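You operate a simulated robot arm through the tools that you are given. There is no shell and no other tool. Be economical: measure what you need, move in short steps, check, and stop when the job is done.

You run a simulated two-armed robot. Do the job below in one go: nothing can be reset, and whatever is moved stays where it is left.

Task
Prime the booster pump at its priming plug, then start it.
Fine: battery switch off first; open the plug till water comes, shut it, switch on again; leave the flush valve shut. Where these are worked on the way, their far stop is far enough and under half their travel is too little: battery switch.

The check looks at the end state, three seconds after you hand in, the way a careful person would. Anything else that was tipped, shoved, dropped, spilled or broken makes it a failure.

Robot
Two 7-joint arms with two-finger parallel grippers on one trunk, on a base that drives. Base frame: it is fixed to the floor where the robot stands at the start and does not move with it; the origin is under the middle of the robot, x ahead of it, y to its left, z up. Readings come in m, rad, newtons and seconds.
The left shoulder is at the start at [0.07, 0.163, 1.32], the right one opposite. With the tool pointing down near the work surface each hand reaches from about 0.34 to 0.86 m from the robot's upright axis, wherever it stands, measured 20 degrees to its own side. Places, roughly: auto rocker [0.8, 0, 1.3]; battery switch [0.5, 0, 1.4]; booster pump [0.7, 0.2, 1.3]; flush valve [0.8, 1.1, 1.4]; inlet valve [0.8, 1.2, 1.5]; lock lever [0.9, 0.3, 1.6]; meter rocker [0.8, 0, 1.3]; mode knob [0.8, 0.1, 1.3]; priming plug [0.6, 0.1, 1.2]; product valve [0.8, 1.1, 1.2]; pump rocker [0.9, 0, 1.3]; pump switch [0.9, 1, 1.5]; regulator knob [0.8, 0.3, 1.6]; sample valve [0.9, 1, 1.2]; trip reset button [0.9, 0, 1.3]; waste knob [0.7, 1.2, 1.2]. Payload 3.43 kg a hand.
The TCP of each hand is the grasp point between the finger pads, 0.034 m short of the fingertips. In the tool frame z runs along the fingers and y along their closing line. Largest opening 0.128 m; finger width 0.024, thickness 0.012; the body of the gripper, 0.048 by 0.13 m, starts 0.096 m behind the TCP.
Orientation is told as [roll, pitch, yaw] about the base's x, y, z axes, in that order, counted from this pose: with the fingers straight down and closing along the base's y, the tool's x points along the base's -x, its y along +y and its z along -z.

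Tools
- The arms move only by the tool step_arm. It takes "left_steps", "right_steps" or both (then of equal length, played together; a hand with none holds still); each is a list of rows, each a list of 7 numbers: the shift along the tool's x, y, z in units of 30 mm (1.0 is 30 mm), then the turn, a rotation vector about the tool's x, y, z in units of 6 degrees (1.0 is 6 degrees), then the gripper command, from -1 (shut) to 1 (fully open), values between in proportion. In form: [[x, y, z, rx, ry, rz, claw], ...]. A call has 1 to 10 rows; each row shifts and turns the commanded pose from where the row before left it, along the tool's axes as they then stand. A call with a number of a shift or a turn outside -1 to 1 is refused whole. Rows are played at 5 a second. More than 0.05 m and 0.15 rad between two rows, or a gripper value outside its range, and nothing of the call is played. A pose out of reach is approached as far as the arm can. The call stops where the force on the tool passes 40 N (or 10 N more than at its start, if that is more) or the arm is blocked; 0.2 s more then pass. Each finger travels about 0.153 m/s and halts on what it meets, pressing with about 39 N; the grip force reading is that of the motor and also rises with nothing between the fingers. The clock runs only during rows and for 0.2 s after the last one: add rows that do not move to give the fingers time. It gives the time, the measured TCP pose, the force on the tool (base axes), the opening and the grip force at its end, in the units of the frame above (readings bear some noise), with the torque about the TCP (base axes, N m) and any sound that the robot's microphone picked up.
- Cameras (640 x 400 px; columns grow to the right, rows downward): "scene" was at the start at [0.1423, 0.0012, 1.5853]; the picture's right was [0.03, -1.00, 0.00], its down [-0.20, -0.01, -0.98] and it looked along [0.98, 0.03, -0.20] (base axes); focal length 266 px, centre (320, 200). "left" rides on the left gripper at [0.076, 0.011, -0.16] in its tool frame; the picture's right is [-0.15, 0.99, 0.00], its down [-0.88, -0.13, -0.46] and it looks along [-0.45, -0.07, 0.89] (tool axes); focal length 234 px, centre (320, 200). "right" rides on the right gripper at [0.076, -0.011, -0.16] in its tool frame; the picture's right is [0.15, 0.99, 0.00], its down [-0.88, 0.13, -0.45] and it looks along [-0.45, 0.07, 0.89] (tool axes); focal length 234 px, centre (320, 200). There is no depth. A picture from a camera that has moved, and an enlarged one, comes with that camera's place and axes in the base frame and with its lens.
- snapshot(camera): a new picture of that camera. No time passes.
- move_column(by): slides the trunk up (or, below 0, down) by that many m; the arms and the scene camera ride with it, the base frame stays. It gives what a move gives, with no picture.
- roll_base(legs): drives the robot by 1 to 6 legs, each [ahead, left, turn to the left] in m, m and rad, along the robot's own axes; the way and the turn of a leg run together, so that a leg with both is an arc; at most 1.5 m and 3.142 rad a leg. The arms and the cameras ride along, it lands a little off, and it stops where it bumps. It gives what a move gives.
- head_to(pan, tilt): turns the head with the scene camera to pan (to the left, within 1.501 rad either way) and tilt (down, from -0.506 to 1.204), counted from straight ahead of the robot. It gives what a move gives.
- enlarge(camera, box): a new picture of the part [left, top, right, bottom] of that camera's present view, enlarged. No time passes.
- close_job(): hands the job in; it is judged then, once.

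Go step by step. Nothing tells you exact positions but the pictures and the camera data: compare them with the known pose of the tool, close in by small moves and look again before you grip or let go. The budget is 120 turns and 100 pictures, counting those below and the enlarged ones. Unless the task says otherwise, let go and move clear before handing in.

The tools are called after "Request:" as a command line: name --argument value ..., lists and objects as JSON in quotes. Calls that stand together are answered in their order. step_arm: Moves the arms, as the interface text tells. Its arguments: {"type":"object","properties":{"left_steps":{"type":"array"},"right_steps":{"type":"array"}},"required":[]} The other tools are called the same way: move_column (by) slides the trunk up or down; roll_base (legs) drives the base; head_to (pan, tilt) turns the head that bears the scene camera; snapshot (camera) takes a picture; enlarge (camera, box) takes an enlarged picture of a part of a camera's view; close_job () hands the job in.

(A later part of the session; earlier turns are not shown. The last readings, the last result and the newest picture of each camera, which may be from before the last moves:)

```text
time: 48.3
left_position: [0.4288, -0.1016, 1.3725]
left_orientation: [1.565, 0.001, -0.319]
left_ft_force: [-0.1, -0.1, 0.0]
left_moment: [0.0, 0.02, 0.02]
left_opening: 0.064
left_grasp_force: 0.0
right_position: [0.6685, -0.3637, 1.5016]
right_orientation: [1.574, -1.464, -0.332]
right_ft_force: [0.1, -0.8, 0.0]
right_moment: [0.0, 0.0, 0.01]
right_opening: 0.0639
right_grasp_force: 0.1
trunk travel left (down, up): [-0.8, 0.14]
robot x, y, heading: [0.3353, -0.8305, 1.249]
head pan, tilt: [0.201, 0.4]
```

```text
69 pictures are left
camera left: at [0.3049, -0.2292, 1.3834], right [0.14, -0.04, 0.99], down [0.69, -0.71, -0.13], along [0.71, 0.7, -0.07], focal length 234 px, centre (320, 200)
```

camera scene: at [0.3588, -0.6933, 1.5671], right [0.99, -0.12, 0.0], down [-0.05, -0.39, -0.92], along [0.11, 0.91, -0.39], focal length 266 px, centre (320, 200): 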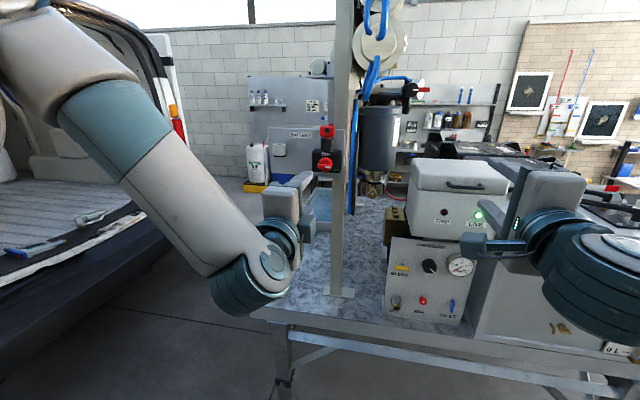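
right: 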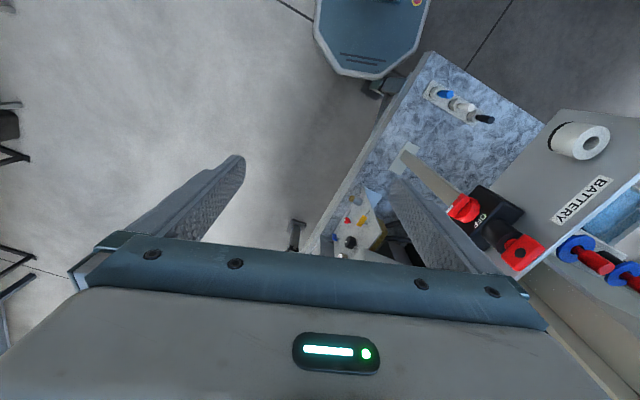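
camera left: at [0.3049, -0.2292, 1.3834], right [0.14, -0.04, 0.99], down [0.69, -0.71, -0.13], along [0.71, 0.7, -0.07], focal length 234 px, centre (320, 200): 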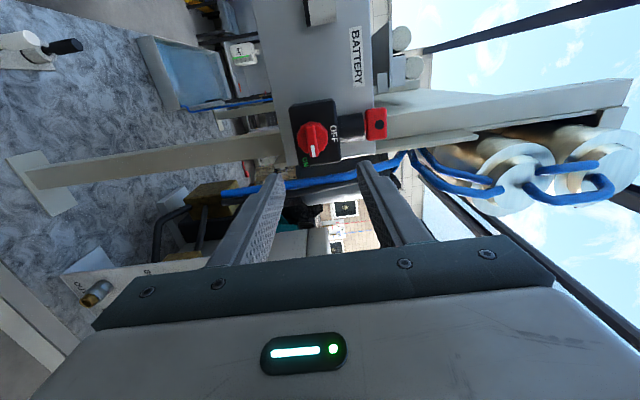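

Roll is free; only the reach (about 0.62–0.72 m ahead) is narrow. I align height and side, pull the hand back slightly, and drive the base forward 0.11 m.

Request:
step_arm --left_steps '[[0.2, -0.5, -0.8, 0, 0, 0, 0], [0, 0, -0.3, 0, 0, 0, 0]]'

Request:
roll_base --legs '[[0.11, 0, 0]]'

Request:
enlarge --camera "left" --box '[220, 60, 420, 260]'

Request:
enlarge --camera "scene" --box '[250, 100, 410, 230]'

```text
time: 48.9
left_position: [0.419, -0.1363, 1.3627]
left_orientation: [1.567, 0.0, -0.319]
left_ft_force: [0.1, 0.9, 1.0]
left_moment: [0.02, 0.04, 0.0]
left_opening: 0.0643
left_grasp_force: 0.1
left hand out of reach, approached as far as the arm can: row 1
right_position: [0.6678, -0.3633, 1.5021]
right_orientation: [1.58, -1.464, -0.334]
right_ft_force: [-1.3, 0.0, -0.6]
right_moment: [0.01, 0.0, -0.03]
right_opening: 0.0642
right_grasp_force: 0.1
trunk travel left (down, up): [-0.8, 0.14]
robot x, y, heading: [0.3339, -0.8331, 1.247]
head pan, tilt: [0.201, 0.4]
```

```text
time: 50.1
left_position: [0.4534, -0.0343, 1.3635]
left_orientation: [1.571, 0.0, -0.323]
left_ft_force: [-0.1, -0.7, 0.1]
left_moment: [-0.01, 0.0, -0.02]
left_opening: 0.064
left_grasp_force: 0.1
right_position: [0.7052, -0.2632, 1.5028]
right_orientation: [1.598, -1.464, -0.353]
right_ft_force: [-0.2, -0.8, 0.4]
right_moment: [0.0, -0.02, 0.02]
right_opening: 0.064
right_grasp_force: 0.0
trunk travel left (down, up): [-0.8, 0.14]
robot x, y, heading: [0.3625, -0.7283, 1.242]
head pan, tilt: [0.201, 0.4]
```

```text
2.00 times, centred on (320, 160) of left
camera zoom: at [0.3298, -0.1606, 1.3739], right [0.14, -0.05, 0.99], down [0.69, -0.71, -0.13], along [0.71, 0.7, -0.07], focal length 468 px, centre (320, 280)
```

zoom: 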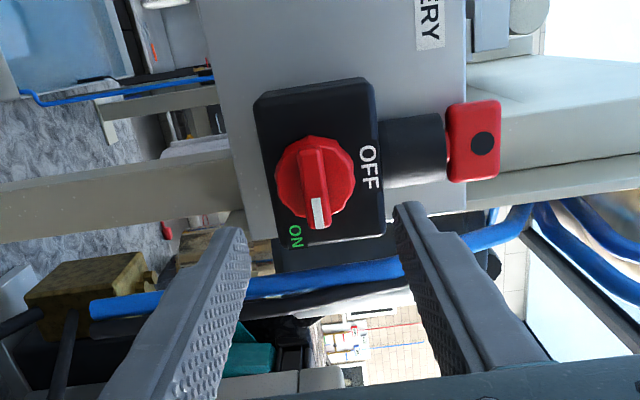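

```text
3.08 times, centred on (330, 165) of scene
camera zoom: at [0.3937, -0.5909, 1.5674], right [0.99, -0.13, 0.0], down [-0.05, -0.38, -0.92], along [0.12, 0.91, -0.39], focal length 818 px, centre (289, 308)
```

zoom: 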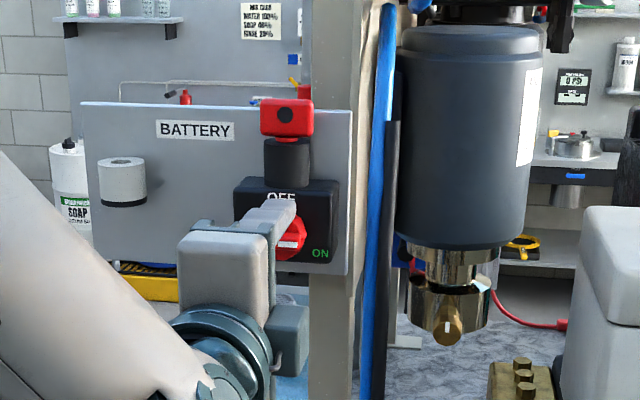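

Bar centre about [0.466, 0.037, 1.361]; I shift a centimetre left and advance about 5 cm.

Request:
step_arm --left_steps '[[0.33, -0.07, 0.4, 0, 0, 0, 0], [0, 0, 0.4, 0, 0, 0, 0], [0, 0, 0.4, 0, 0, 0, 0], [0, 0, 0.3, 0, 0, 0, 0], [0, 0, 0, 0, 0, 0, 0]]'

Request:
enlarge --camera "left" --box '[220, 60, 420, 260]'

Request:
enlarge --camera "scene" --box '[270, 120, 370, 200]'

```text
time: 51.3
left_position: [0.4669, 0.0078, 1.3675]
left_orientation: [1.561, 0.0, -0.317]
left_ft_force: [0.2, -0.3, 0.9]
left_moment: [0.02, 0.02, 0.0]
left_opening: 0.0639
left_grasp_force: 0.0
left hand out of reach, approached as far as the arm can: row 1, 3
right_position: [0.7039, -0.2602, 1.5024]
right_orientation: [1.584, -1.465, -0.341]
right_ft_force: [0.5, 0.2, -0.1]
right_moment: [-0.01, 0.0, -0.02]
right_opening: 0.064
right_grasp_force: 0.0
trunk travel left (down, up): [-0.8, 0.14]
robot x, y, heading: [0.3654, -0.7279, 1.248]
head pan, tilt: [0.201, 0.4]
```

```text
2.00 times, centred on (320, 160) of left
camera zoom: at [0.345, -0.1195, 1.379], right [0.14, -0.04, 0.99], down [0.7, -0.71, -0.13], along [0.7, 0.71, -0.07], focal length 468 px, centre (320, 280)
```

zoom: 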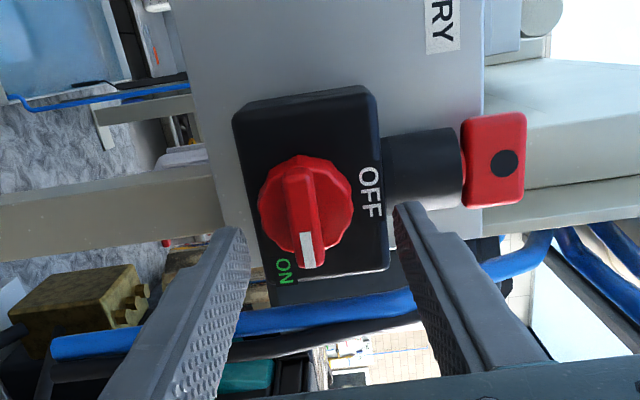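

```text
5.00 times, centred on (320, 160) of scene
camera zoom: at [0.3943, -0.5891, 1.5671], right [0.99, -0.13, 0.0], down [-0.05, -0.39, -0.92], along [0.12, 0.91, -0.39], focal length 1330 px, centre (320, 400)
```

zoom: 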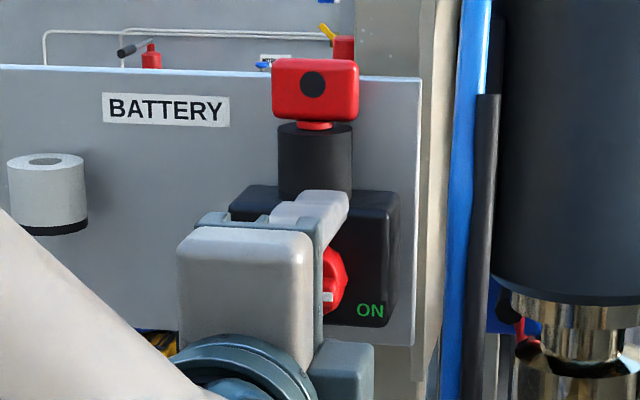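

Tips are about at the bar front but ~13 mm too far right, 6 mm too high and at the reach limit. I pull back 3 cm and bring the base 5 cm forward, 1.3 cm left.

Request:
step_arm --left_steps '[[0, -0.1, -0.7, 0, 0, 0, 0], [0, -0.1, -0.7, 0, 0, 0, 0], [0, 0, 0, 0, 0, 0, 0]]'

Request:
roll_base --legs '[[0.05, 0.013, 0]]'

Request:
enlarge --camera "left" --box '[220, 60, 420, 260]'

```text
time: 52.1
left_position: [0.4543, -0.0307, 1.3586]
left_orientation: [1.565, 0.0, -0.321]
left_ft_force: [-0.2, -0.5, 0.3]
left_moment: [-0.02, 0.0, 0.03]
left_opening: 0.0642
left_grasp_force: 0.0
right_position: [0.7043, -0.259, 1.5021]
right_orientation: [1.573, -1.464, -0.332]
right_ft_force: [0.1, 0.6, -0.8]
right_moment: [0.02, 0.04, 0.02]
right_opening: 0.064
right_grasp_force: 0.1
trunk travel left (down, up): [-0.8, 0.14]
robot x, y, heading: [0.3694, -0.7281, 1.243]
head pan, tilt: [0.201, 0.4]
```

```text
time: 53.2
left_position: [0.456, 0.0186, 1.3581]
left_orientation: [1.565, 0.0, -0.324]
left_ft_force: [-0.2, 0.3, 0.6]
left_moment: [0.03, 0.0, 0.0]
left_opening: 0.0639
left_grasp_force: 0.1
right_position: [0.7085, -0.205, 1.4997]
right_orientation: [1.538, -1.465, -0.297]
right_ft_force: [-0.6, 0.3, -0.9]
right_moment: [0.01, 0.01, 0.01]
right_opening: 0.0637
right_grasp_force: 0.0
trunk travel left (down, up): [-0.8, 0.14]
robot x, y, heading: [0.3702, -0.6779, 1.245]
head pan, tilt: [0.201, 0.4]
stopped in leg 1: the force on the tool passed its limit (the readings are from after the stop); the commanded pose is now the measured one
```

```text
2.00 times, centred on (320, 160) of left
camera zoom: at [0.3334, -0.1079, 1.3699], right [0.14, -0.04, 0.99], down [0.69, -0.71, -0.13], along [0.71, 0.7, -0.07], focal length 468 px, centre (320, 280)
```

zoom: 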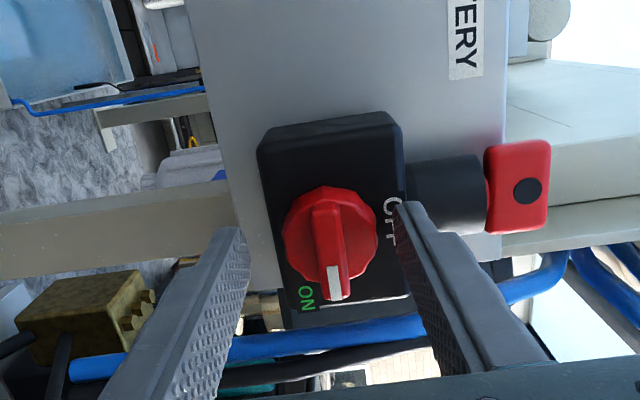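

The force limit tripped; left fingertips probably touched the switch housing. I check both hands in the scene view.

Request:
snapshot --camera "scene"

Request:
enlarge --camera "scene" --box '[270, 110, 370, 190]'

```text
63 pictures are left
camera scene: at [0.3982, -0.5345, 1.5667], right [0.99, -0.12, 0.0], down [-0.05, -0.39, -0.92], along [0.11, 0.91, -0.39], focal length 266 px, centre (320, 200)
```

scene: 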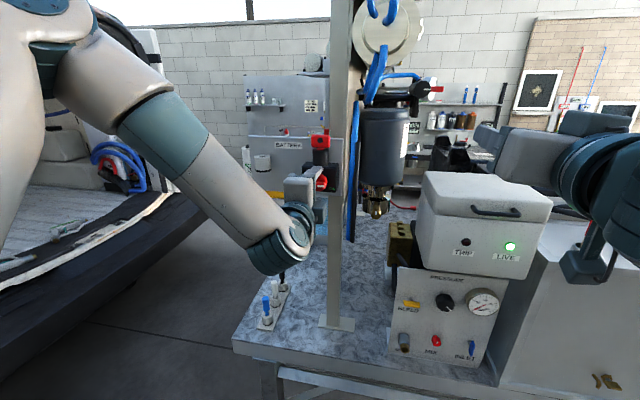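

```text
5.00 times, centred on (320, 150) of scene
camera zoom: at [0.3982, -0.5345, 1.5667], right [0.99, -0.12, 0.0], down [-0.05, -0.39, -0.92], along [0.11, 0.91, -0.39], focal length 1330 px, centre (320, 450)
```

zoom: 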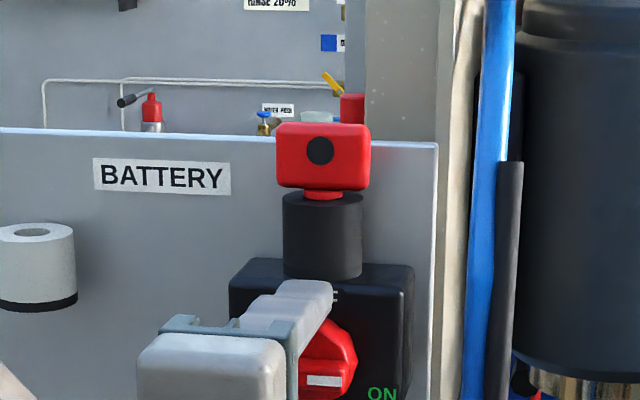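

Alignment is now good and the tips just touch the housing. I back off ~6 mm and close on the bar.

Request:
step_arm --left_steps '[[0, 0.12, -0.2, 0, 0, 0, 0], [0, 0, 0, 0, 0, 0, -0.4], [0, 0, 0, 0, 0, 0, -1], [0, 0, 0, 0, 0, 0, -1]]'

Request:
enlarge --camera "left" --box '[220, 60, 420, 260]'

```text
time: 54.2
left_position: [0.4552, 0.009, 1.3624]
left_orientation: [1.565, 0.001, -0.327]
left_ft_force: [-0.5, -8.5, -7.7]
left_moment: [-0.29, 0.04, -0.64]
left_opening: 0.0387
left_grasp_force: 45.1
right_position: [0.7078, -0.2094, 1.5013]
right_orientation: [1.566, -1.467, -0.322]
right_ft_force: [0.9, 0.1, -0.3]
right_moment: [-0.02, 0.02, 0.03]
right_opening: 0.0637
right_grasp_force: 0.0
trunk travel left (down, up): [-0.8, 0.14]
robot x, y, heading: [0.3704, -0.6753, 1.245]
head pan, tilt: [0.201, 0.4]
```

```text
2.00 times, centred on (320, 160) of left
camera zoom: at [0.3314, -0.1179, 1.3744], right [0.14, -0.04, 0.99], down [0.69, -0.71, -0.13], along [0.71, 0.7, -0.07], focal length 468 px, centre (320, 280)
```

zoom: 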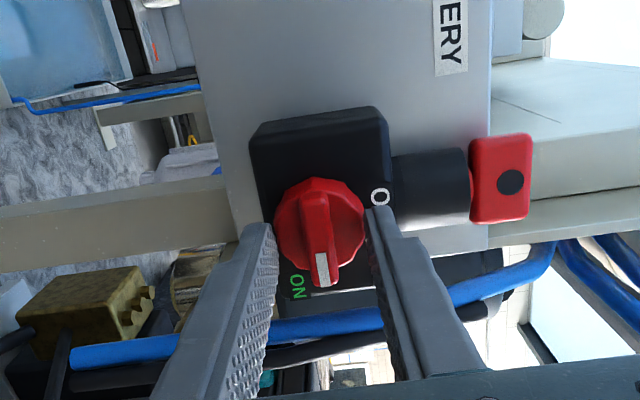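

It clamped the round disc (39 mm) rather than the bar. I open a bit, back out 11 mm and close again.

Request:
step_arm --left_steps '[[0, 0, 0, 0, 0, 0, 0], [0, 0, 0, 0, 0, 0, 0], [0, 0, -0.37, 0, 0, 0, -0.2], [0, 0, 0, 0, 0, 0, -1], [0, 0, 0, 0, 0, 0, -1], [0, 0, 0, 0, 0, 0, -1]]'

Request:
enlarge --camera "left" --box '[220, 60, 420, 260]'

```text
time: 55.6
left_position: [0.4502, -0.0004, 1.3623]
left_orientation: [1.565, 0.003, -0.323]
left_ft_force: [-1.0, -2.6, -4.9]
left_moment: [-0.18, -0.02, 0.29]
left_opening: 0.0117
left_grasp_force: 44.7
right_position: [0.709, -0.2077, 1.5022]
right_orientation: [1.559, -1.462, -0.317]
right_ft_force: [-0.2, -0.5, 0.0]
right_moment: [0.05, 0.02, 0.0]
right_opening: 0.0639
right_grasp_force: 0.0
trunk travel left (down, up): [-0.8, 0.14]
robot x, y, heading: [0.3747, -0.6752, 1.246]
head pan, tilt: [0.201, 0.4]
```

```text
2.00 times, centred on (320, 160) of left
camera zoom: at [0.3274, -0.1272, 1.3742], right [0.14, -0.04, 0.99], down [0.69, -0.71, -0.13], along [0.71, 0.7, -0.07], focal length 468 px, centre (320, 280)
```

zoom: 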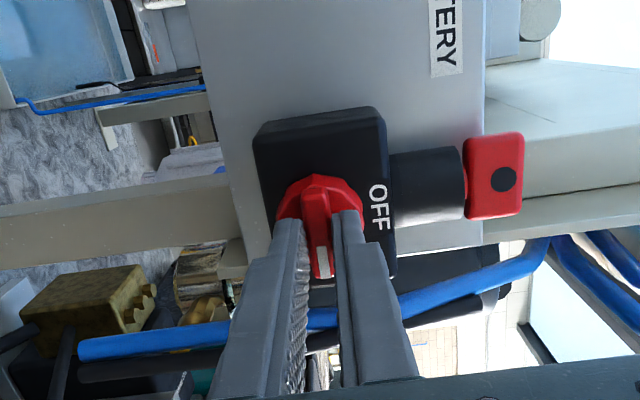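

Now it holds the bar (12 mm). I turn it counter-clockwise toward OFF.

Request:
step_arm --left_steps '[[0, 0, 0, 0, 0, -1, -1], [0, 0, 0, 0, 0, -1, -1], [0, 0, 0, 0, 0, -1, -1], [0, 0, 0, 0, 0, -1, -1], [0, 0, 0, 0, 0, -1, -1]]'

Request:
step_arm --left_steps '[[0, 0, 0, 0, 0, -1, -1], [0, 0, 0, 0, 0, -1, -1], [0, 0, 0, 0, 0, -1, -1], [0, 0, 0, 0, 0, -1, -1], [0, 0, 0, 0, 0, -1, -1]]'

Request:
step_arm --left_steps '[[0, 0, 0, 0, 0, -1, -1], [0, 0, 0, 0, 0, -1, -1], [0, 0, 0, 0, 0, -1, -1], [0, 0, 0, 0, 0, -1, -1], [0, 0, 0, 0, 0, -1, -1]]'

Request:
enlarge --camera "scene" --box '[270, 110, 550, 290]'

Request:
enlarge --camera "left" --box '[220, 60, 420, 260]'

```text
time: 56.8
left_position: [0.4507, -0.0012, 1.3629]
left_orientation: [1.564, -0.526, -0.321]
left_ft_force: [-2.3, -6.9, -12.9]
left_moment: [0.24, -0.05, -0.98]
left_opening: 0.0118
left_grasp_force: 44.9
right_position: [0.7083, -0.2082, 1.5011]
right_orientation: [1.56, -1.465, -0.319]
right_ft_force: [0.3, 0.3, -0.3]
right_moment: [-0.01, 0.02, -0.01]
right_opening: 0.0639
right_grasp_force: 0.0
trunk travel left (down, up): [-0.8, 0.14]
robot x, y, heading: [0.3722, -0.6769, 1.242]
head pan, tilt: [0.201, 0.4]
```

```text
time: 58.0
left_position: [0.4512, -0.0004, 1.3622]
left_orientation: [1.555, -1.048, -0.31]
left_ft_force: [-2.9, -13.3, -21.8]
left_moment: [0.18, -0.08, -0.46]
left_opening: 0.012
left_grasp_force: 44.9
right_position: [0.7083, -0.2076, 1.5011]
right_orientation: [1.564, -1.464, -0.318]
right_ft_force: [0.4, -0.2, -0.7]
right_moment: [0.0, 0.02, -0.03]
right_opening: 0.0641
right_grasp_force: 0.0
trunk travel left (down, up): [-0.8, 0.14]
robot x, y, heading: [0.3686, -0.6753, 1.243]
head pan, tilt: [0.201, 0.4]
```

```text
time: 59.2
left_position: [0.4511, 0.0005, 1.3637]
left_orientation: [-0.075, -1.564, 1.324]
left_ft_force: [-1.9, -15.2, -28.0]
left_moment: [0.02, 0.0, -0.05]
left_opening: 0.012
left_grasp_force: 45.4
right_position: [0.7074, -0.2083, 1.501]
right_orientation: [1.56, -1.465, -0.317]
right_ft_force: [-1.5, 0.3, 0.4]
right_moment: [0.0, 0.0, -0.04]
right_opening: 0.0639
right_grasp_force: 0.0
trunk travel left (down, up): [-0.8, 0.14]
robot x, y, heading: [0.3743, -0.6767, 1.247]
head pan, tilt: [0.201, 0.4]
```

```text
2.22 times, centred on (410, 200) of scene
camera zoom: at [0.3978, -0.5375, 1.567], right [0.99, -0.12, 0.0], down [-0.05, -0.39, -0.92], along [0.11, 0.91, -0.39], focal length 591 px, centre (120, 200)
```

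zoom: 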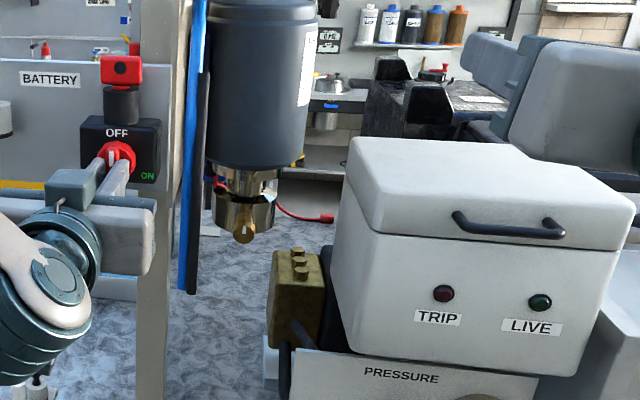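

```text
2.00 times, centred on (320, 160) of left
camera zoom: at [0.3887, -0.1484, 1.2871], right [-0.94, 0.32, 0.15], down [-0.02, -0.47, 0.88], along [0.35, 0.83, 0.44], focal length 468 px, centre (320, 280)
```

zoom: 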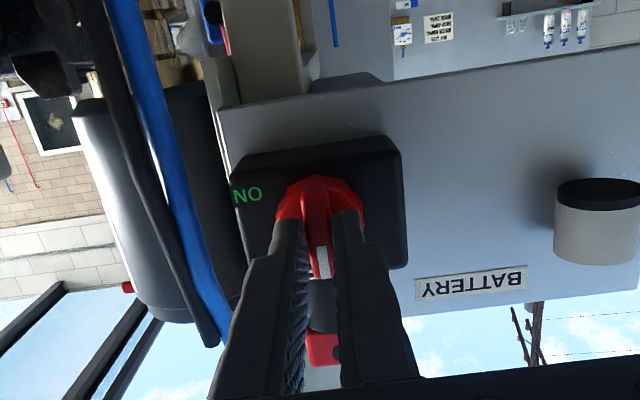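

LIVE lamp went out: battery is OFF. I release, withdraw, and look at the plug closely.

Request:
step_arm --left_steps '[[0, 0, 0, 0, 0, 0, -0.4], [0, 0, 0, 0, 0, 0, -0.4], [0, 0, -0.8, 0, 0, 0, -0.4], [0, 0, -0.8, 0, 0, 0, -0.4], [0, 0, -0.8, 0, 0, 0, -0.4], [0, 0, -0.8, 0, 0, 0, -0.4]]'

Request:
enlarge --camera "scene" --box '[350, 175, 420, 230]'

Request:
snapshot --camera "left"

```text
time: 60.6
left_position: [0.4379, -0.0716, 1.3677]
left_orientation: [0.283, -1.563, 0.963]
left_ft_force: [0.1, 0.2, 0.5]
left_moment: [0.0, -0.05, -0.01]
left_opening: 0.0383
left_grasp_force: 0.0
left hand out of reach, approached as far as the arm can: row 5, 6
right_position: [0.7097, -0.2084, 1.5015]
right_orientation: [1.56, -1.464, -0.317]
right_ft_force: [-0.3, 0.2, 0.0]
right_moment: [-0.01, -0.03, -0.01]
right_opening: 0.0638
right_grasp_force: 0.0
trunk travel left (down, up): [-0.8, 0.14]
robot x, y, heading: [0.3687, -0.6745, 1.244]
head pan, tilt: [0.201, 0.4]
```

```text
7.27 times, centred on (385, 202) of scene
camera zoom: at [0.3991, -0.5379, 1.5671], right [0.99, -0.12, 0.0], down [-0.05, -0.39, -0.92], along [0.11, 0.91, -0.39], focal length 1934 px, centre (-153, 182)
```

zoom: 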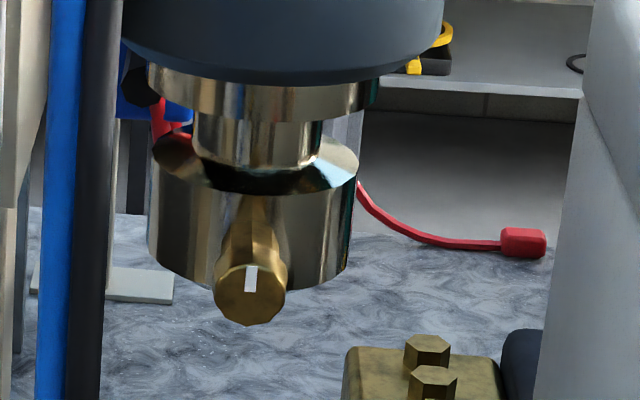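

```text
56 pictures are left
camera left: at [0.3764, -0.2194, 1.2925], right [-0.94, 0.32, 0.15], down [-0.02, -0.47, 0.88], along [0.35, 0.82, 0.45], focal length 234 px, centre (320, 200)
```

left: 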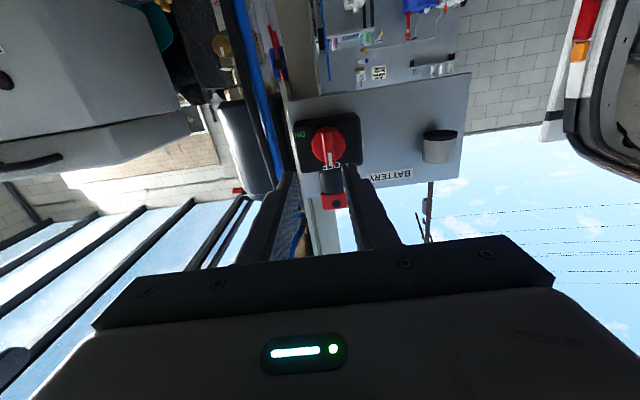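

The bar points at OFF. Plug end is about [0.648, 0.145, 1.222], ~29 mm thick, facing me. I first fold the right hand back to pointing down and away, also withdrawing it.

Request:
step_arm --right_steps '[[0, 0, 0, 0, 1, 0, 0], [0, 0, 0, 0, 1, 0, 0], [0, 0, 0, 0, 1, 0, 0], [0, 0, 0, 0, 1, 0, 0], [0, 0, 0, 0, 1, 0, 0], [0, 0, 0, 0, 1, 0, 0], [0, 0, 0, 0, 1, 0, 0], [0, 0, 0, 0, 1, 0, 0], [0, 0, 0, 0, 1, 0, 0], [0, 0, 0, 0, 1, 0, 0]]'

Request:
step_arm --right_steps '[[0, 0, 0, 0, 1, 0, 0], [0, 0, 0, 0, 1, 0, 0], [0, 0, 0, 0, 1, 0, 0], [0, 0, 0, 0, 1, 0, 0], [0, 0, 0, 0, 1, 0, 0], [1, 0, 0, 0, 0, 0, 0], [1, 0, -0.5, 0, 0, 0, 0], [1, 0, -0.5, 0, 0, 0, 0], [1, 0, -0.5, 0, 0, 0, 0], [1, 0, -0.5, 0, 0, 0, 0]]'

Request:
roll_base --legs '[[0, -0.143, 0]]'

Request:
move_column --by -0.14

Request:
snapshot --camera "scene"

Request:
snapshot --camera "left"

```text
time: 62.8
left_position: [0.4383, -0.0695, 1.3679]
left_orientation: [0.098, -1.566, 1.147]
left_ft_force: [0.1, 0.4, -0.4]
left_moment: [0.01, 0.04, 0.03]
left_opening: 0.0384
left_grasp_force: 0.0
right_position: [0.7076, -0.2069, 1.5007]
right_orientation: [0.12, -0.515, 1.184]
right_ft_force: [-0.2, -0.2, -0.6]
right_moment: [-0.02, -0.03, 0.01]
right_opening: 0.0639
right_grasp_force: 0.1
trunk travel left (down, up): [-0.8, 0.14]
robot x, y, heading: [0.3709, -0.6772, 1.251]
head pan, tilt: [0.201, 0.4]
```

```text
time: 65.0
left_position: [0.4372, -0.0729, 1.368]
left_orientation: [0.264, -1.566, 0.983]
left_ft_force: [-0.1, 0.6, -0.6]
left_moment: [0.0, 0.03, 0.01]
left_opening: 0.0382
left_grasp_force: 0.0
right_position: [0.6645, -0.3542, 1.5613]
right_orientation: [0.105, 0.0, 1.243]
right_ft_force: [-1.1, -0.3, 1.8]
right_moment: [0.04, 0.02, -0.01]
right_opening: 0.064
right_grasp_force: 0.1
trunk travel left (down, up): [-0.8, 0.14]
robot x, y, heading: [0.3715, -0.6727, 1.242]
head pan, tilt: [0.201, 0.4]
```

```text
time: 66.3
left_position: [0.5709, -0.1169, 1.3663]
left_orientation: [-0.226, -1.565, 1.474]
left_ft_force: [0.5, -0.4, 0.3]
left_moment: [-0.03, 0.0, -0.02]
left_opening: 0.0386
left_grasp_force: 0.1
right_position: [0.7985, -0.3971, 1.5604]
right_orientation: [0.104, 0.003, 1.243]
right_ft_force: [-0.8, -0.2, 0.0]
right_moment: [0.01, -0.03, -0.02]
right_opening: 0.0639
right_grasp_force: 0.0
trunk travel left (down, up): [-0.8, 0.14]
robot x, y, heading: [0.5068, -0.7217, 1.246]
head pan, tilt: [0.201, 0.4]
```

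```text
time: 68.0
left_position: [0.5725, -0.1162, 1.2279]
left_orientation: [0.087, -1.565, 1.159]
left_ft_force: [1.2, -0.5, -0.2]
left_moment: [-0.02, 0.01, 0.01]
left_opening: 0.0389
left_grasp_force: 0.0
right_position: [0.8003, -0.3982, 1.421]
right_orientation: [0.104, 0.003, 1.244]
right_ft_force: [-0.5, -0.5, 0.1]
right_moment: [-0.03, 0.0, -0.01]
right_opening: 0.0641
right_grasp_force: 0.1
trunk travel left (down, up): [-0.66, 0.28]
robot x, y, heading: [0.5068, -0.7177, 1.246]
head pan, tilt: [0.201, 0.4]
```

```text
55 pictures are left
camera scene: at [0.5332, -0.5832, 1.4271], right [0.99, -0.12, 0.0], down [-0.05, -0.39, -0.92], along [0.11, 0.91, -0.39], focal length 266 px, centre (320, 200)
```

scene: 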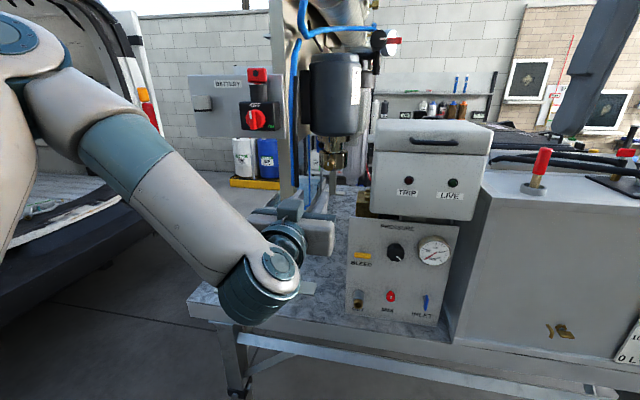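

```text
54 pictures are left
camera left: at [0.5106, -0.2644, 1.1524], right [-0.94, 0.32, 0.15], down [-0.02, -0.47, 0.88], along [0.35, 0.82, 0.45], focal length 234 px, centre (320, 200)
```

left: 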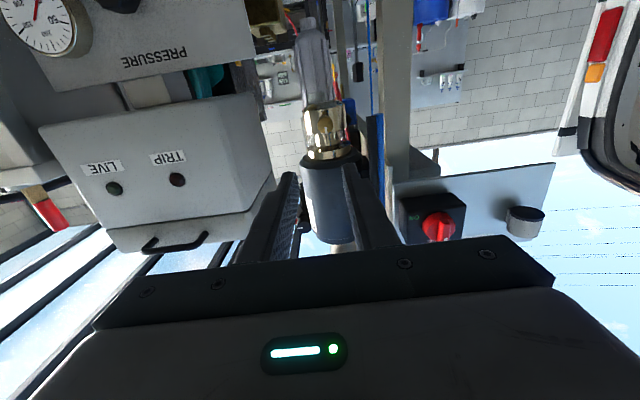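

I enlarge both views on the plug to triangulate.

Request:
enlarge --camera "scene" --box '[290, 120, 370, 200]'

Request:
enlarge --camera "left" --box '[270, 70, 390, 170]'

```text
5.00 times, centred on (330, 160) of scene
camera zoom: at [0.5332, -0.5832, 1.4271], right [0.99, -0.12, 0.0], down [-0.05, -0.39, -0.92], along [0.11, 0.91, -0.39], focal length 1330 px, centre (270, 400)
```

zoom: 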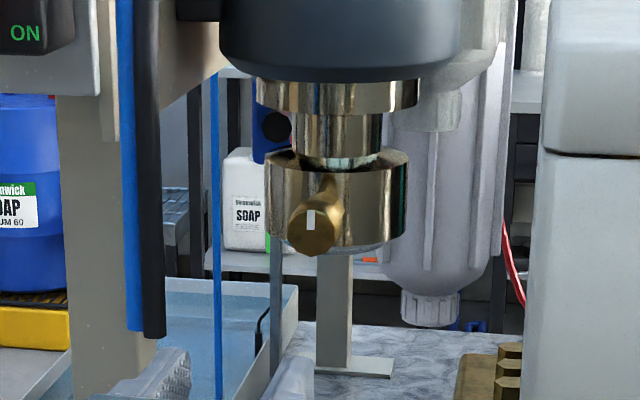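

```text
4.00 times, centred on (330, 120) of left
camera zoom: at [0.5106, -0.2644, 1.1524], right [-0.94, 0.32, 0.15], down [-0.02, -0.47, 0.88], along [0.35, 0.82, 0.45], focal length 937 px, centre (280, 520)
```

zoom: 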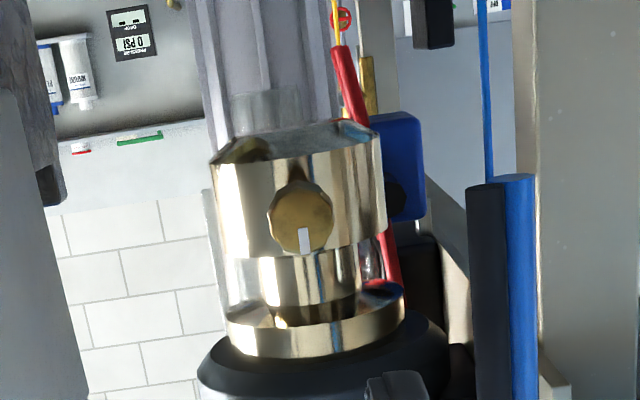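

Plug end is at [0.646, 0.137, 1.224], dead ahead of the left hand (about 0.26 m, 1 cm to the left). I drive the base 0.14 m forward and then advance the hand part way.

Request:
roll_base --legs '[[0.14, 0, 0]]'

Request:
step_arm --left_steps '[[0.1, 0.3, 0.8, 0, 0, 0, 0], [0, 0, 0.8, 0, 0, 0, 0], [0, 0, 0.5, 0, 0, 0, 0], [0, 0, 0, 0, 0, 0, 0]]'

Request:
enlarge --camera "left" --box '[230, 60, 430, 220]'

Request:
enlarge --camera "scene" --box '[270, 110, 390, 210]'

```text
time: 69.3
left_position: [0.6172, 0.0143, 1.2289]
left_orientation: [0.163, -1.567, 1.085]
left_ft_force: [0.6, -0.2, -0.1]
left_moment: [-0.01, 0.01, 0.0]
left_opening: 0.0383
left_grasp_force: 0.0
right_position: [0.8442, -0.2659, 1.4224]
right_orientation: [0.107, 0.002, 1.246]
right_ft_force: [0.7, -0.7, -0.3]
right_moment: [0.04, -0.02, -0.01]
right_opening: 0.0638
right_grasp_force: 0.0
trunk travel left (down, up): [-0.66, 0.28]
robot x, y, heading: [0.5504, -0.5889, 1.248]
head pan, tilt: [0.201, 0.4]
```

```text
time: 70.3
left_position: [0.6275, 0.0794, 1.2226]
left_orientation: [-0.132, -1.566, 1.38]
left_ft_force: [-0.2, -0.1, -0.4]
left_moment: [0.0, 0.02, -0.04]
left_opening: 0.064
left_grasp_force: 0.1
right_position: [0.8433, -0.2636, 1.4205]
right_orientation: [0.105, -0.001, 1.246]
right_ft_force: [-0.4, -0.5, 0.7]
right_moment: [-0.03, 0.0, -0.01]
right_opening: 0.0639
right_grasp_force: 0.1
trunk travel left (down, up): [-0.66, 0.28]
robot x, y, heading: [0.55, -0.5889, 1.245]
head pan, tilt: [0.201, 0.4]
```

```text
2.50 times, centred on (330, 140) of left
camera zoom: at [0.5654, -0.0691, 1.148], right [-0.94, 0.31, 0.15], down [-0.02, -0.47, 0.88], along [0.35, 0.83, 0.45], focal length 585 px, centre (295, 350)
```

zoom: 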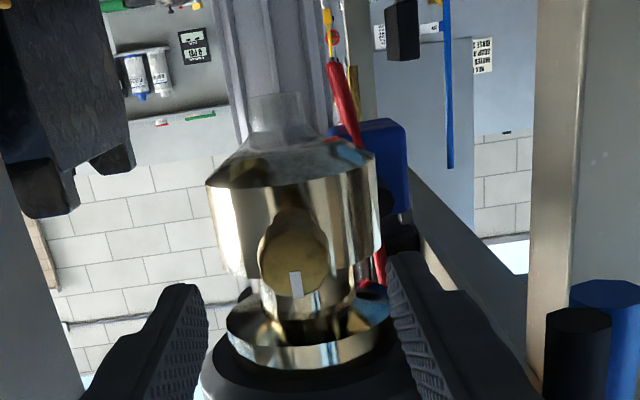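

```text
4.00 times, centred on (330, 160) of scene
camera zoom: at [0.5763, -0.4505, 1.427], right [0.99, -0.12, 0.0], down [-0.05, -0.39, -0.92], along [0.11, 0.91, -0.39], focal length 1064 px, centre (280, 360)
```

zoom: 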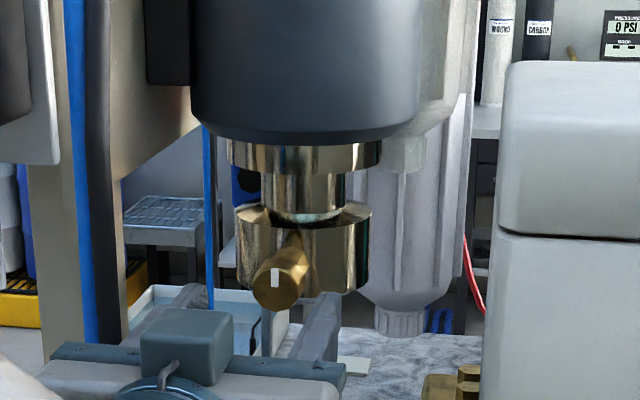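

Laterally aligned; plug end is 6.5 cm ahead of the TCP. I advance 5 cm and close.

Request:
step_arm --left_steps '[[0, 0, 0.6, 0, 0, 0, 0], [0, 0, 0.6, 0, 0, 0, 0], [0, 0, 0.5, 0, 0, 0, 0], [0, 0, 0, 0, 0, 0, 0]]'

Request:
step_arm --left_steps '[[0, 0, 0, 0, 0, 0, -0.4], [0, 0, 0, 0, 0, 0, -1], [0, 0, 0, 0, 0, 0, -1]]'

Request:
enlarge --camera "scene" --box '[270, 110, 390, 210]'

```text
time: 71.3
left_position: [0.6439, 0.1267, 1.2242]
left_orientation: [0.015, -1.564, 1.233]
left_ft_force: [0.9, -0.7, 0.0]
left_moment: [0.0, 0.01, -0.04]
left_opening: 0.0638
left_grasp_force: 0.1
right_position: [0.8449, -0.2648, 1.4206]
right_orientation: [0.104, -0.002, 1.245]
right_ft_force: [-0.4, -0.5, 0.0]
right_moment: [0.01, 0.02, -0.03]
right_opening: 0.0639
right_grasp_force: 0.1
trunk travel left (down, up): [-0.66, 0.28]
robot x, y, heading: [0.5511, -0.5914, 1.25]
head pan, tilt: [0.201, 0.4]
```

```text
time: 72.1
left_position: [0.6439, 0.1265, 1.2247]
left_orientation: [-0.044, -1.564, 1.295]
left_ft_force: [-5.2, 2.1, 1.1]
left_moment: [-0.02, 0.0, 0.28]
left_opening: 0.0294
left_grasp_force: 44.9
right_position: [0.8434, -0.2645, 1.4211]
right_orientation: [0.104, 0.0, 1.246]
right_ft_force: [-0.6, 0.1, -0.2]
right_moment: [-0.04, 0.0, -0.02]
right_opening: 0.0638
right_grasp_force: 0.1
trunk travel left (down, up): [-0.66, 0.28]
robot x, y, heading: [0.5518, -0.5893, 1.253]
head pan, tilt: [0.201, 0.4]
```

```text
4.00 times, centred on (330, 160) of scene
camera zoom: at [0.5767, -0.4507, 1.4271], right [0.99, -0.12, 0.0], down [-0.05, -0.39, -0.92], along [0.11, 0.91, -0.39], focal length 1064 px, centre (280, 360)
```

zoom: 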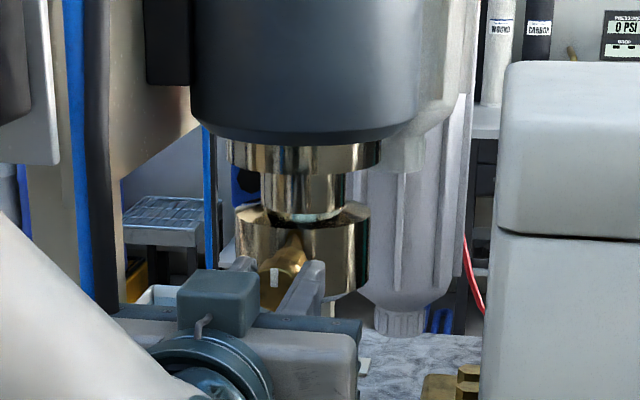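

The plug is gripped (29 mm). I turn it counter-clockwise in small parts, listening for water.

Request:
step_arm --left_steps '[[0, 0, 0, 0, 0, -1, -1], [0, 0, 0, 0, 0, -1, -1], [0, 0, 0, 0, 0, -1, -1], [0, 0, 0, 0, 0, -1, -1], [0, 0, 0, 0, 0, -1, -1]]'

Request:
step_arm --left_steps '[[0, 0, 0, 0, 0, -1, -1], [0, 0, 0, 0, 0, -1, -1], [0, 0, 0, 0, 0, -1, -1], [0, 0, 0, 0, 0, -1, -1], [0, 0, 0, 0, 0, -1, -1]]'

Request:
enlarge --camera "scene" --box '[270, 110, 390, 210]'

```text
time: 73.3
left_position: [0.6429, 0.1276, 1.2237]
left_orientation: [-1.557, -1.044, 2.809]
left_ft_force: [-9.0, 3.4, 1.1]
left_moment: [0.17, -0.02, 0.29]
left_opening: 0.0295
left_grasp_force: 44.7
right_position: [0.8437, -0.2645, 1.4221]
right_orientation: [0.104, -0.001, 1.246]
right_ft_force: [0.1, 0.1, -0.4]
right_moment: [0.01, -0.03, 0.01]
right_opening: 0.0638
right_grasp_force: 0.0
trunk travel left (down, up): [-0.66, 0.28]
robot x, y, heading: [0.5496, -0.5867, 1.251]
head pan, tilt: [0.201, 0.4]
```

```text
time: 74.5
left_position: [0.6417, 0.1277, 1.2237]
left_orientation: [-1.56, -0.52, 2.818]
left_ft_force: [-13.8, 2.9, -3.1]
left_moment: [-0.26, 0.15, -0.13]
left_opening: 0.0295
left_grasp_force: 45.2
right_position: [0.8424, -0.264, 1.4209]
right_orientation: [0.102, 0.0, 1.245]
right_ft_force: [0.6, -0.3, -0.6]
right_moment: [0.0, 0.03, -0.01]
right_opening: 0.064
right_grasp_force: 0.0
trunk travel left (down, up): [-0.66, 0.28]
robot x, y, heading: [0.5561, -0.5886, 1.249]
head pan, tilt: [0.201, 0.4]
```

```text
4.00 times, centred on (330, 160) of scene
camera zoom: at [0.5748, -0.4498, 1.4269], right [0.99, -0.12, 0.0], down [-0.05, -0.39, -0.92], along [0.11, 0.91, -0.39], focal length 1064 px, centre (280, 360)
```

zoom: 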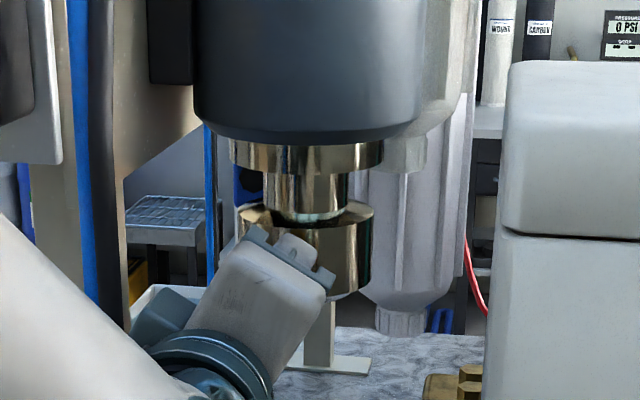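

60° so far with no sound yet; I go on turning.

Request:
step_arm --left_steps '[[0, 0, 0, 0, 0, -1, -1], [0, 0, 0, 0, 0, -1, -1], [0, 0, 0, 0, 0, -1, -1], [0, 0, 0, 0, 0, -1, -1], [0, 0, 0, 0, 0, -1, -1]]'

Request:
enlarge --camera "left" --box '[230, 60, 430, 220]'

Request:
enlarge --camera "scene" --box '[290, 140, 370, 200]'

```text
time: 75.7
left_position: [0.6407, 0.1275, 1.2217]
left_orientation: [-1.56, 0.004, 2.823]
left_ft_force: [-17.5, -1.3, -14.2]
left_moment: [-0.36, 0.16, -0.35]
left_opening: 0.0295
left_grasp_force: 45.3
right_position: [0.8399, -0.264, 1.4197]
right_orientation: [0.102, 0.003, 1.246]
right_ft_force: [-0.7, 0.0, -0.4]
right_moment: [-0.01, -0.01, 0.0]
right_opening: 0.0638
right_grasp_force: 0.0
trunk travel left (down, up): [-0.66, 0.28]
robot x, y, heading: [0.5517, -0.5931, 1.246]
head pan, tilt: [0.201, 0.4]
```

```text
2.50 times, centred on (330, 140) of left
camera zoom: at [0.6626, -0.0475, 1.2126], right [-0.14, 0.04, -0.99], down [-0.98, -0.15, 0.13], along [-0.15, 0.99, 0.06], focal length 585 px, centre (295, 350)
```

zoom: 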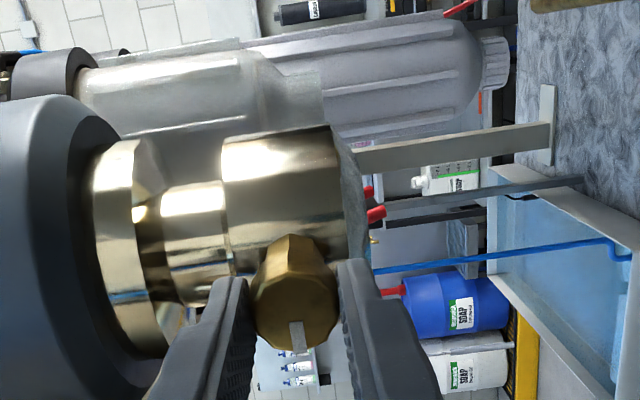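

```text
6.67 times, centred on (330, 170) of scene
camera zoom: at [0.5741, -0.4494, 1.4268], right [0.99, -0.12, 0.0], down [-0.05, -0.39, -0.92], along [0.11, 0.91, -0.39], focal length 1773 px, centre (253, 400)
```

zoom: 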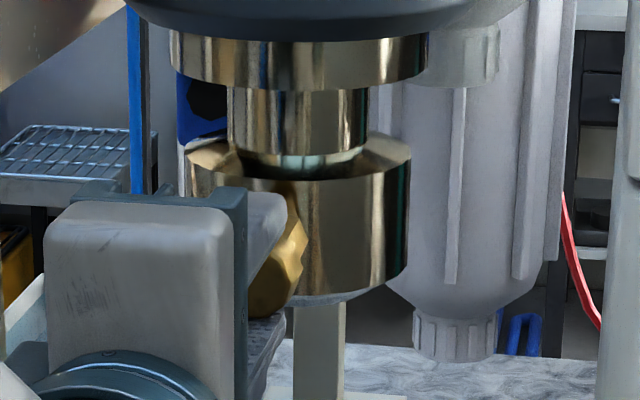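

The mark has turned 90° with the hand; no water yet. I keep turning.

Request:
step_arm --left_steps '[[0, 0, 0, 0, 0, -1, -1], [0, 0, 0, 0, 0, -1, -1], [0, 0, 0, 0, 0, -1, -1], [0, 0, 0, 0, 0, -1, -1], [0, 0, 0, 0, 0, -1, -1]]'

Request:
step_arm --left_steps '[[0, 0, 0, 0, 0, -1, -1], [0, 0, 0, 0, 0, -1, -1], [0, 0, 0, 0, 0, -1, -1], [0, 0, 0, 0, 0, 0, -1], [0, 0, 0, 0, 0, 0, -1]]'

Request:
enlarge --camera "scene" --box '[290, 140, 370, 200]'

```text
time: 76.9
left_position: [0.6419, 0.128, 1.2205]
left_orientation: [-1.558, 0.527, 2.829]
left_ft_force: [-17.8, -8.1, -29.5]
left_moment: [-0.46, 0.18, -0.34]
left_opening: 0.0297
left_grasp_force: 44.1
right_position: [0.8416, -0.2628, 1.4216]
right_orientation: [0.103, 0.001, 1.246]
right_ft_force: [-0.3, 0.3, -0.5]
right_moment: [0.02, 0.01, 0.02]
right_opening: 0.0639
right_grasp_force: 0.1
trunk travel left (down, up): [-0.66, 0.28]
robot x, y, heading: [0.552, -0.5876, 1.245]
head pan, tilt: [0.201, 0.4]
```

```text
time: 78.1
left_position: [0.6426, 0.1259, 1.221]
left_orientation: [-1.55, 0.839, 2.836]
left_ft_force: [-14.1, -12.5, -34.0]
left_moment: [-0.83, 0.3, 0.14]
left_opening: 0.0297
left_grasp_force: 44.8
right_position: [0.8427, -0.2636, 1.4208]
right_orientation: [0.102, 0.002, 1.244]
right_ft_force: [0.7, 0.7, 0.9]
right_moment: [-0.02, 0.01, 0.01]
right_opening: 0.0638
right_grasp_force: 0.0
trunk travel left (down, up): [-0.66, 0.28]
robot x, y, heading: [0.5527, -0.5881, 1.249]
head pan, tilt: [0.201, 0.4]
```

```text
6.67 times, centred on (330, 170) of scene
camera zoom: at [0.5755, -0.4489, 1.4268], right [0.99, -0.12, 0.0], down [-0.05, -0.39, -0.92], along [0.11, 0.91, -0.39], focal length 1773 px, centre (253, 400)
```

zoom: 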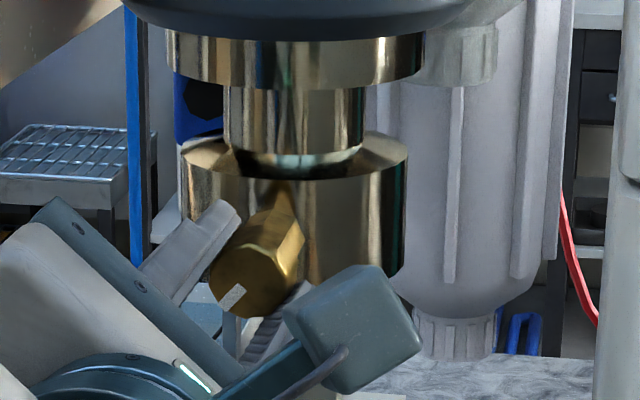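

Turned ~138° with no water and side load building. I release, roll the hand back (about 200°) and regrip for more turning.

Request:
step_arm --left_steps '[[0, 0, 0, 0, 0, 0, 0], [0, 0, 0, 0, 0, 0, 0], [0, 0, 0, 0, 0, 1, 0], [0, 0, 0, 0, 0, 1, 0], [0, 0, 0, 0, 0, 1, 0], [0, 0, 0, 0, 0, 1, 0], [0, 0, 0, 0, 0, 1, 0], [0, 0, 0, 0, 0, 1, 0], [0, 0, 0, 0, 0, 1, 0], [0, 0, 0, 0, 0, 1, 0]]'

Request:
step_arm --left_steps '[[0, 0, 0, 0, 0, 1, 0], [0, 0, 0, 0, 0, 1, 0], [0, 0, 0, 0, 0, 1, 0], [0, 0, 0, 0, 0, 1, 0], [0, 0, 0, 0, 0, 1, 0], [0, 0, 0, 0, 0, 1, 0], [0, 0, 0, 0, 0, 1, 0], [0, 0, 0, 0, 0, 1, 0], [0, 0, 0, 0, 0, 1, 0], [0, 0, 0, 0, 0, 1, 0]]'

Request:
step_arm --left_steps '[[0, 0, 0, 0, 0, 1, 0], [0, 0, 0, 0, 0, 1, 0], [0, 0, 0, 0, 0, 1, 0], [0, 0, 0, 0, 0, 1, 0], [0, 0, 0, 0, 0, 1, 0], [0, 0, 0, 0, 0, 1, 0], [0, 0, 0, 0, 0, 1, 0], [0, 0, 0, 0, 0, 1, 0], [0, 0, 0, 0, 0, 1, 0], [0, 0, 0, 0, 0, 1, 0]]'

Request:
step_arm --left_steps '[[0, 0, 0, 0, 0, 1, 0], [0, 0, 0, 0, 0, 1, 0], [0, 0, 0, 0, 0, 1, 0], [0, 0, 0, 0, 0, 1, 0], [0, 0, 0, 0, 0, 1, 0], [0, 0, 0, 0, 0, 0, -0.4], [0, 0, 0, 0, 0, 0, -1], [0, 0, 0, 0, 0, 0, -1]]'

Request:
enlarge --camera "scene" --box '[290, 140, 370, 200]'

```text
time: 80.3
left_position: [0.645, 0.1259, 1.2245]
left_orientation: [-1.563, -0.001, 2.82]
left_ft_force: [0.1, 0.1, -0.3]
left_moment: [0.03, 0.04, 0.0]
left_opening: 0.0639
left_grasp_force: 0.0
right_position: [0.8448, -0.2654, 1.421]
right_orientation: [0.106, 0.0, 1.245]
right_ft_force: [-0.6, -0.3, 0.7]
right_moment: [-0.01, -0.01, -0.02]
right_opening: 0.064
right_grasp_force: 0.1
trunk travel left (down, up): [-0.66, 0.28]
robot x, y, heading: [0.5502, -0.591, 1.248]
head pan, tilt: [0.201, 0.4]
```

```text
time: 82.5
left_position: [0.646, 0.1274, 1.2244]
left_orientation: [-1.556, -1.05, 2.809]
left_ft_force: [0.1, -0.7, 0.8]
left_moment: [0.0, -0.04, 0.02]
left_opening: 0.0642
left_grasp_force: 0.0
right_position: [0.846, -0.2663, 1.4203]
right_orientation: [0.106, 0.0, 1.244]
right_ft_force: [0.3, 0.9, -0.5]
right_moment: [0.0, -0.04, -0.01]
right_opening: 0.0639
right_grasp_force: 0.1
trunk travel left (down, up): [-0.66, 0.28]
robot x, y, heading: [0.5517, -0.5913, 1.25]
head pan, tilt: [0.201, 0.4]
```

```text
time: 84.7
left_position: [0.6445, 0.1264, 1.225]
left_orientation: [1.556, -1.046, -0.31]
left_ft_force: [0.0, -0.1, -0.1]
left_moment: [-0.01, -0.01, 0.01]
left_opening: 0.0641
left_grasp_force: 0.1
right_position: [0.846, -0.2657, 1.4206]
right_orientation: [0.106, -0.001, 1.246]
right_ft_force: [-0.9, -0.3, -0.4]
right_moment: [0.01, -0.02, -0.01]
right_opening: 0.0639
right_grasp_force: 0.0
trunk travel left (down, up): [-0.66, 0.28]
robot x, y, heading: [0.5503, -0.5897, 1.248]
head pan, tilt: [0.201, 0.4]
```

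```text
time: 86.5
left_position: [0.6455, 0.1266, 1.2233]
left_orientation: [1.561, -0.523, -0.316]
left_ft_force: [0.0, -1.8, -4.8]
left_moment: [-0.06, 0.0, -0.2]
left_opening: 0.0297
left_grasp_force: 45.2
right_position: [0.8453, -0.264, 1.4209]
right_orientation: [0.107, 0.001, 1.244]
right_ft_force: [-0.2, 0.2, 0.1]
right_moment: [0.0, 0.02, -0.01]
right_opening: 0.064
right_grasp_force: 0.1
trunk travel left (down, up): [-0.66, 0.28]
robot x, y, heading: [0.5513, -0.5897, 1.249]
head pan, tilt: [0.201, 0.4]
```

```text
6.67 times, centred on (330, 170) of scene
camera zoom: at [0.578, -0.4509, 1.427], right [0.99, -0.12, 0.0], down [-0.05, -0.39, -0.92], along [0.11, 0.91, -0.39], focal length 1773 px, centre (253, 400)
```

zoom: 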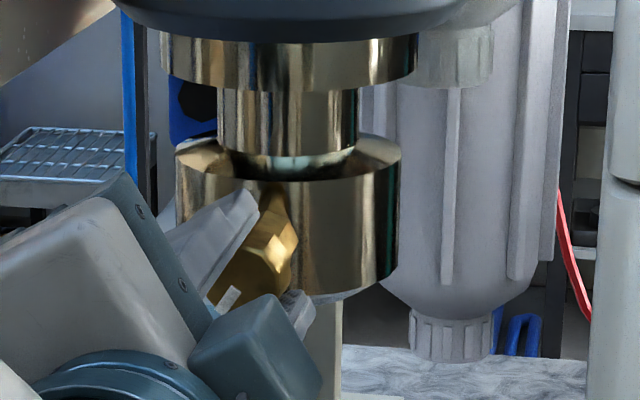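

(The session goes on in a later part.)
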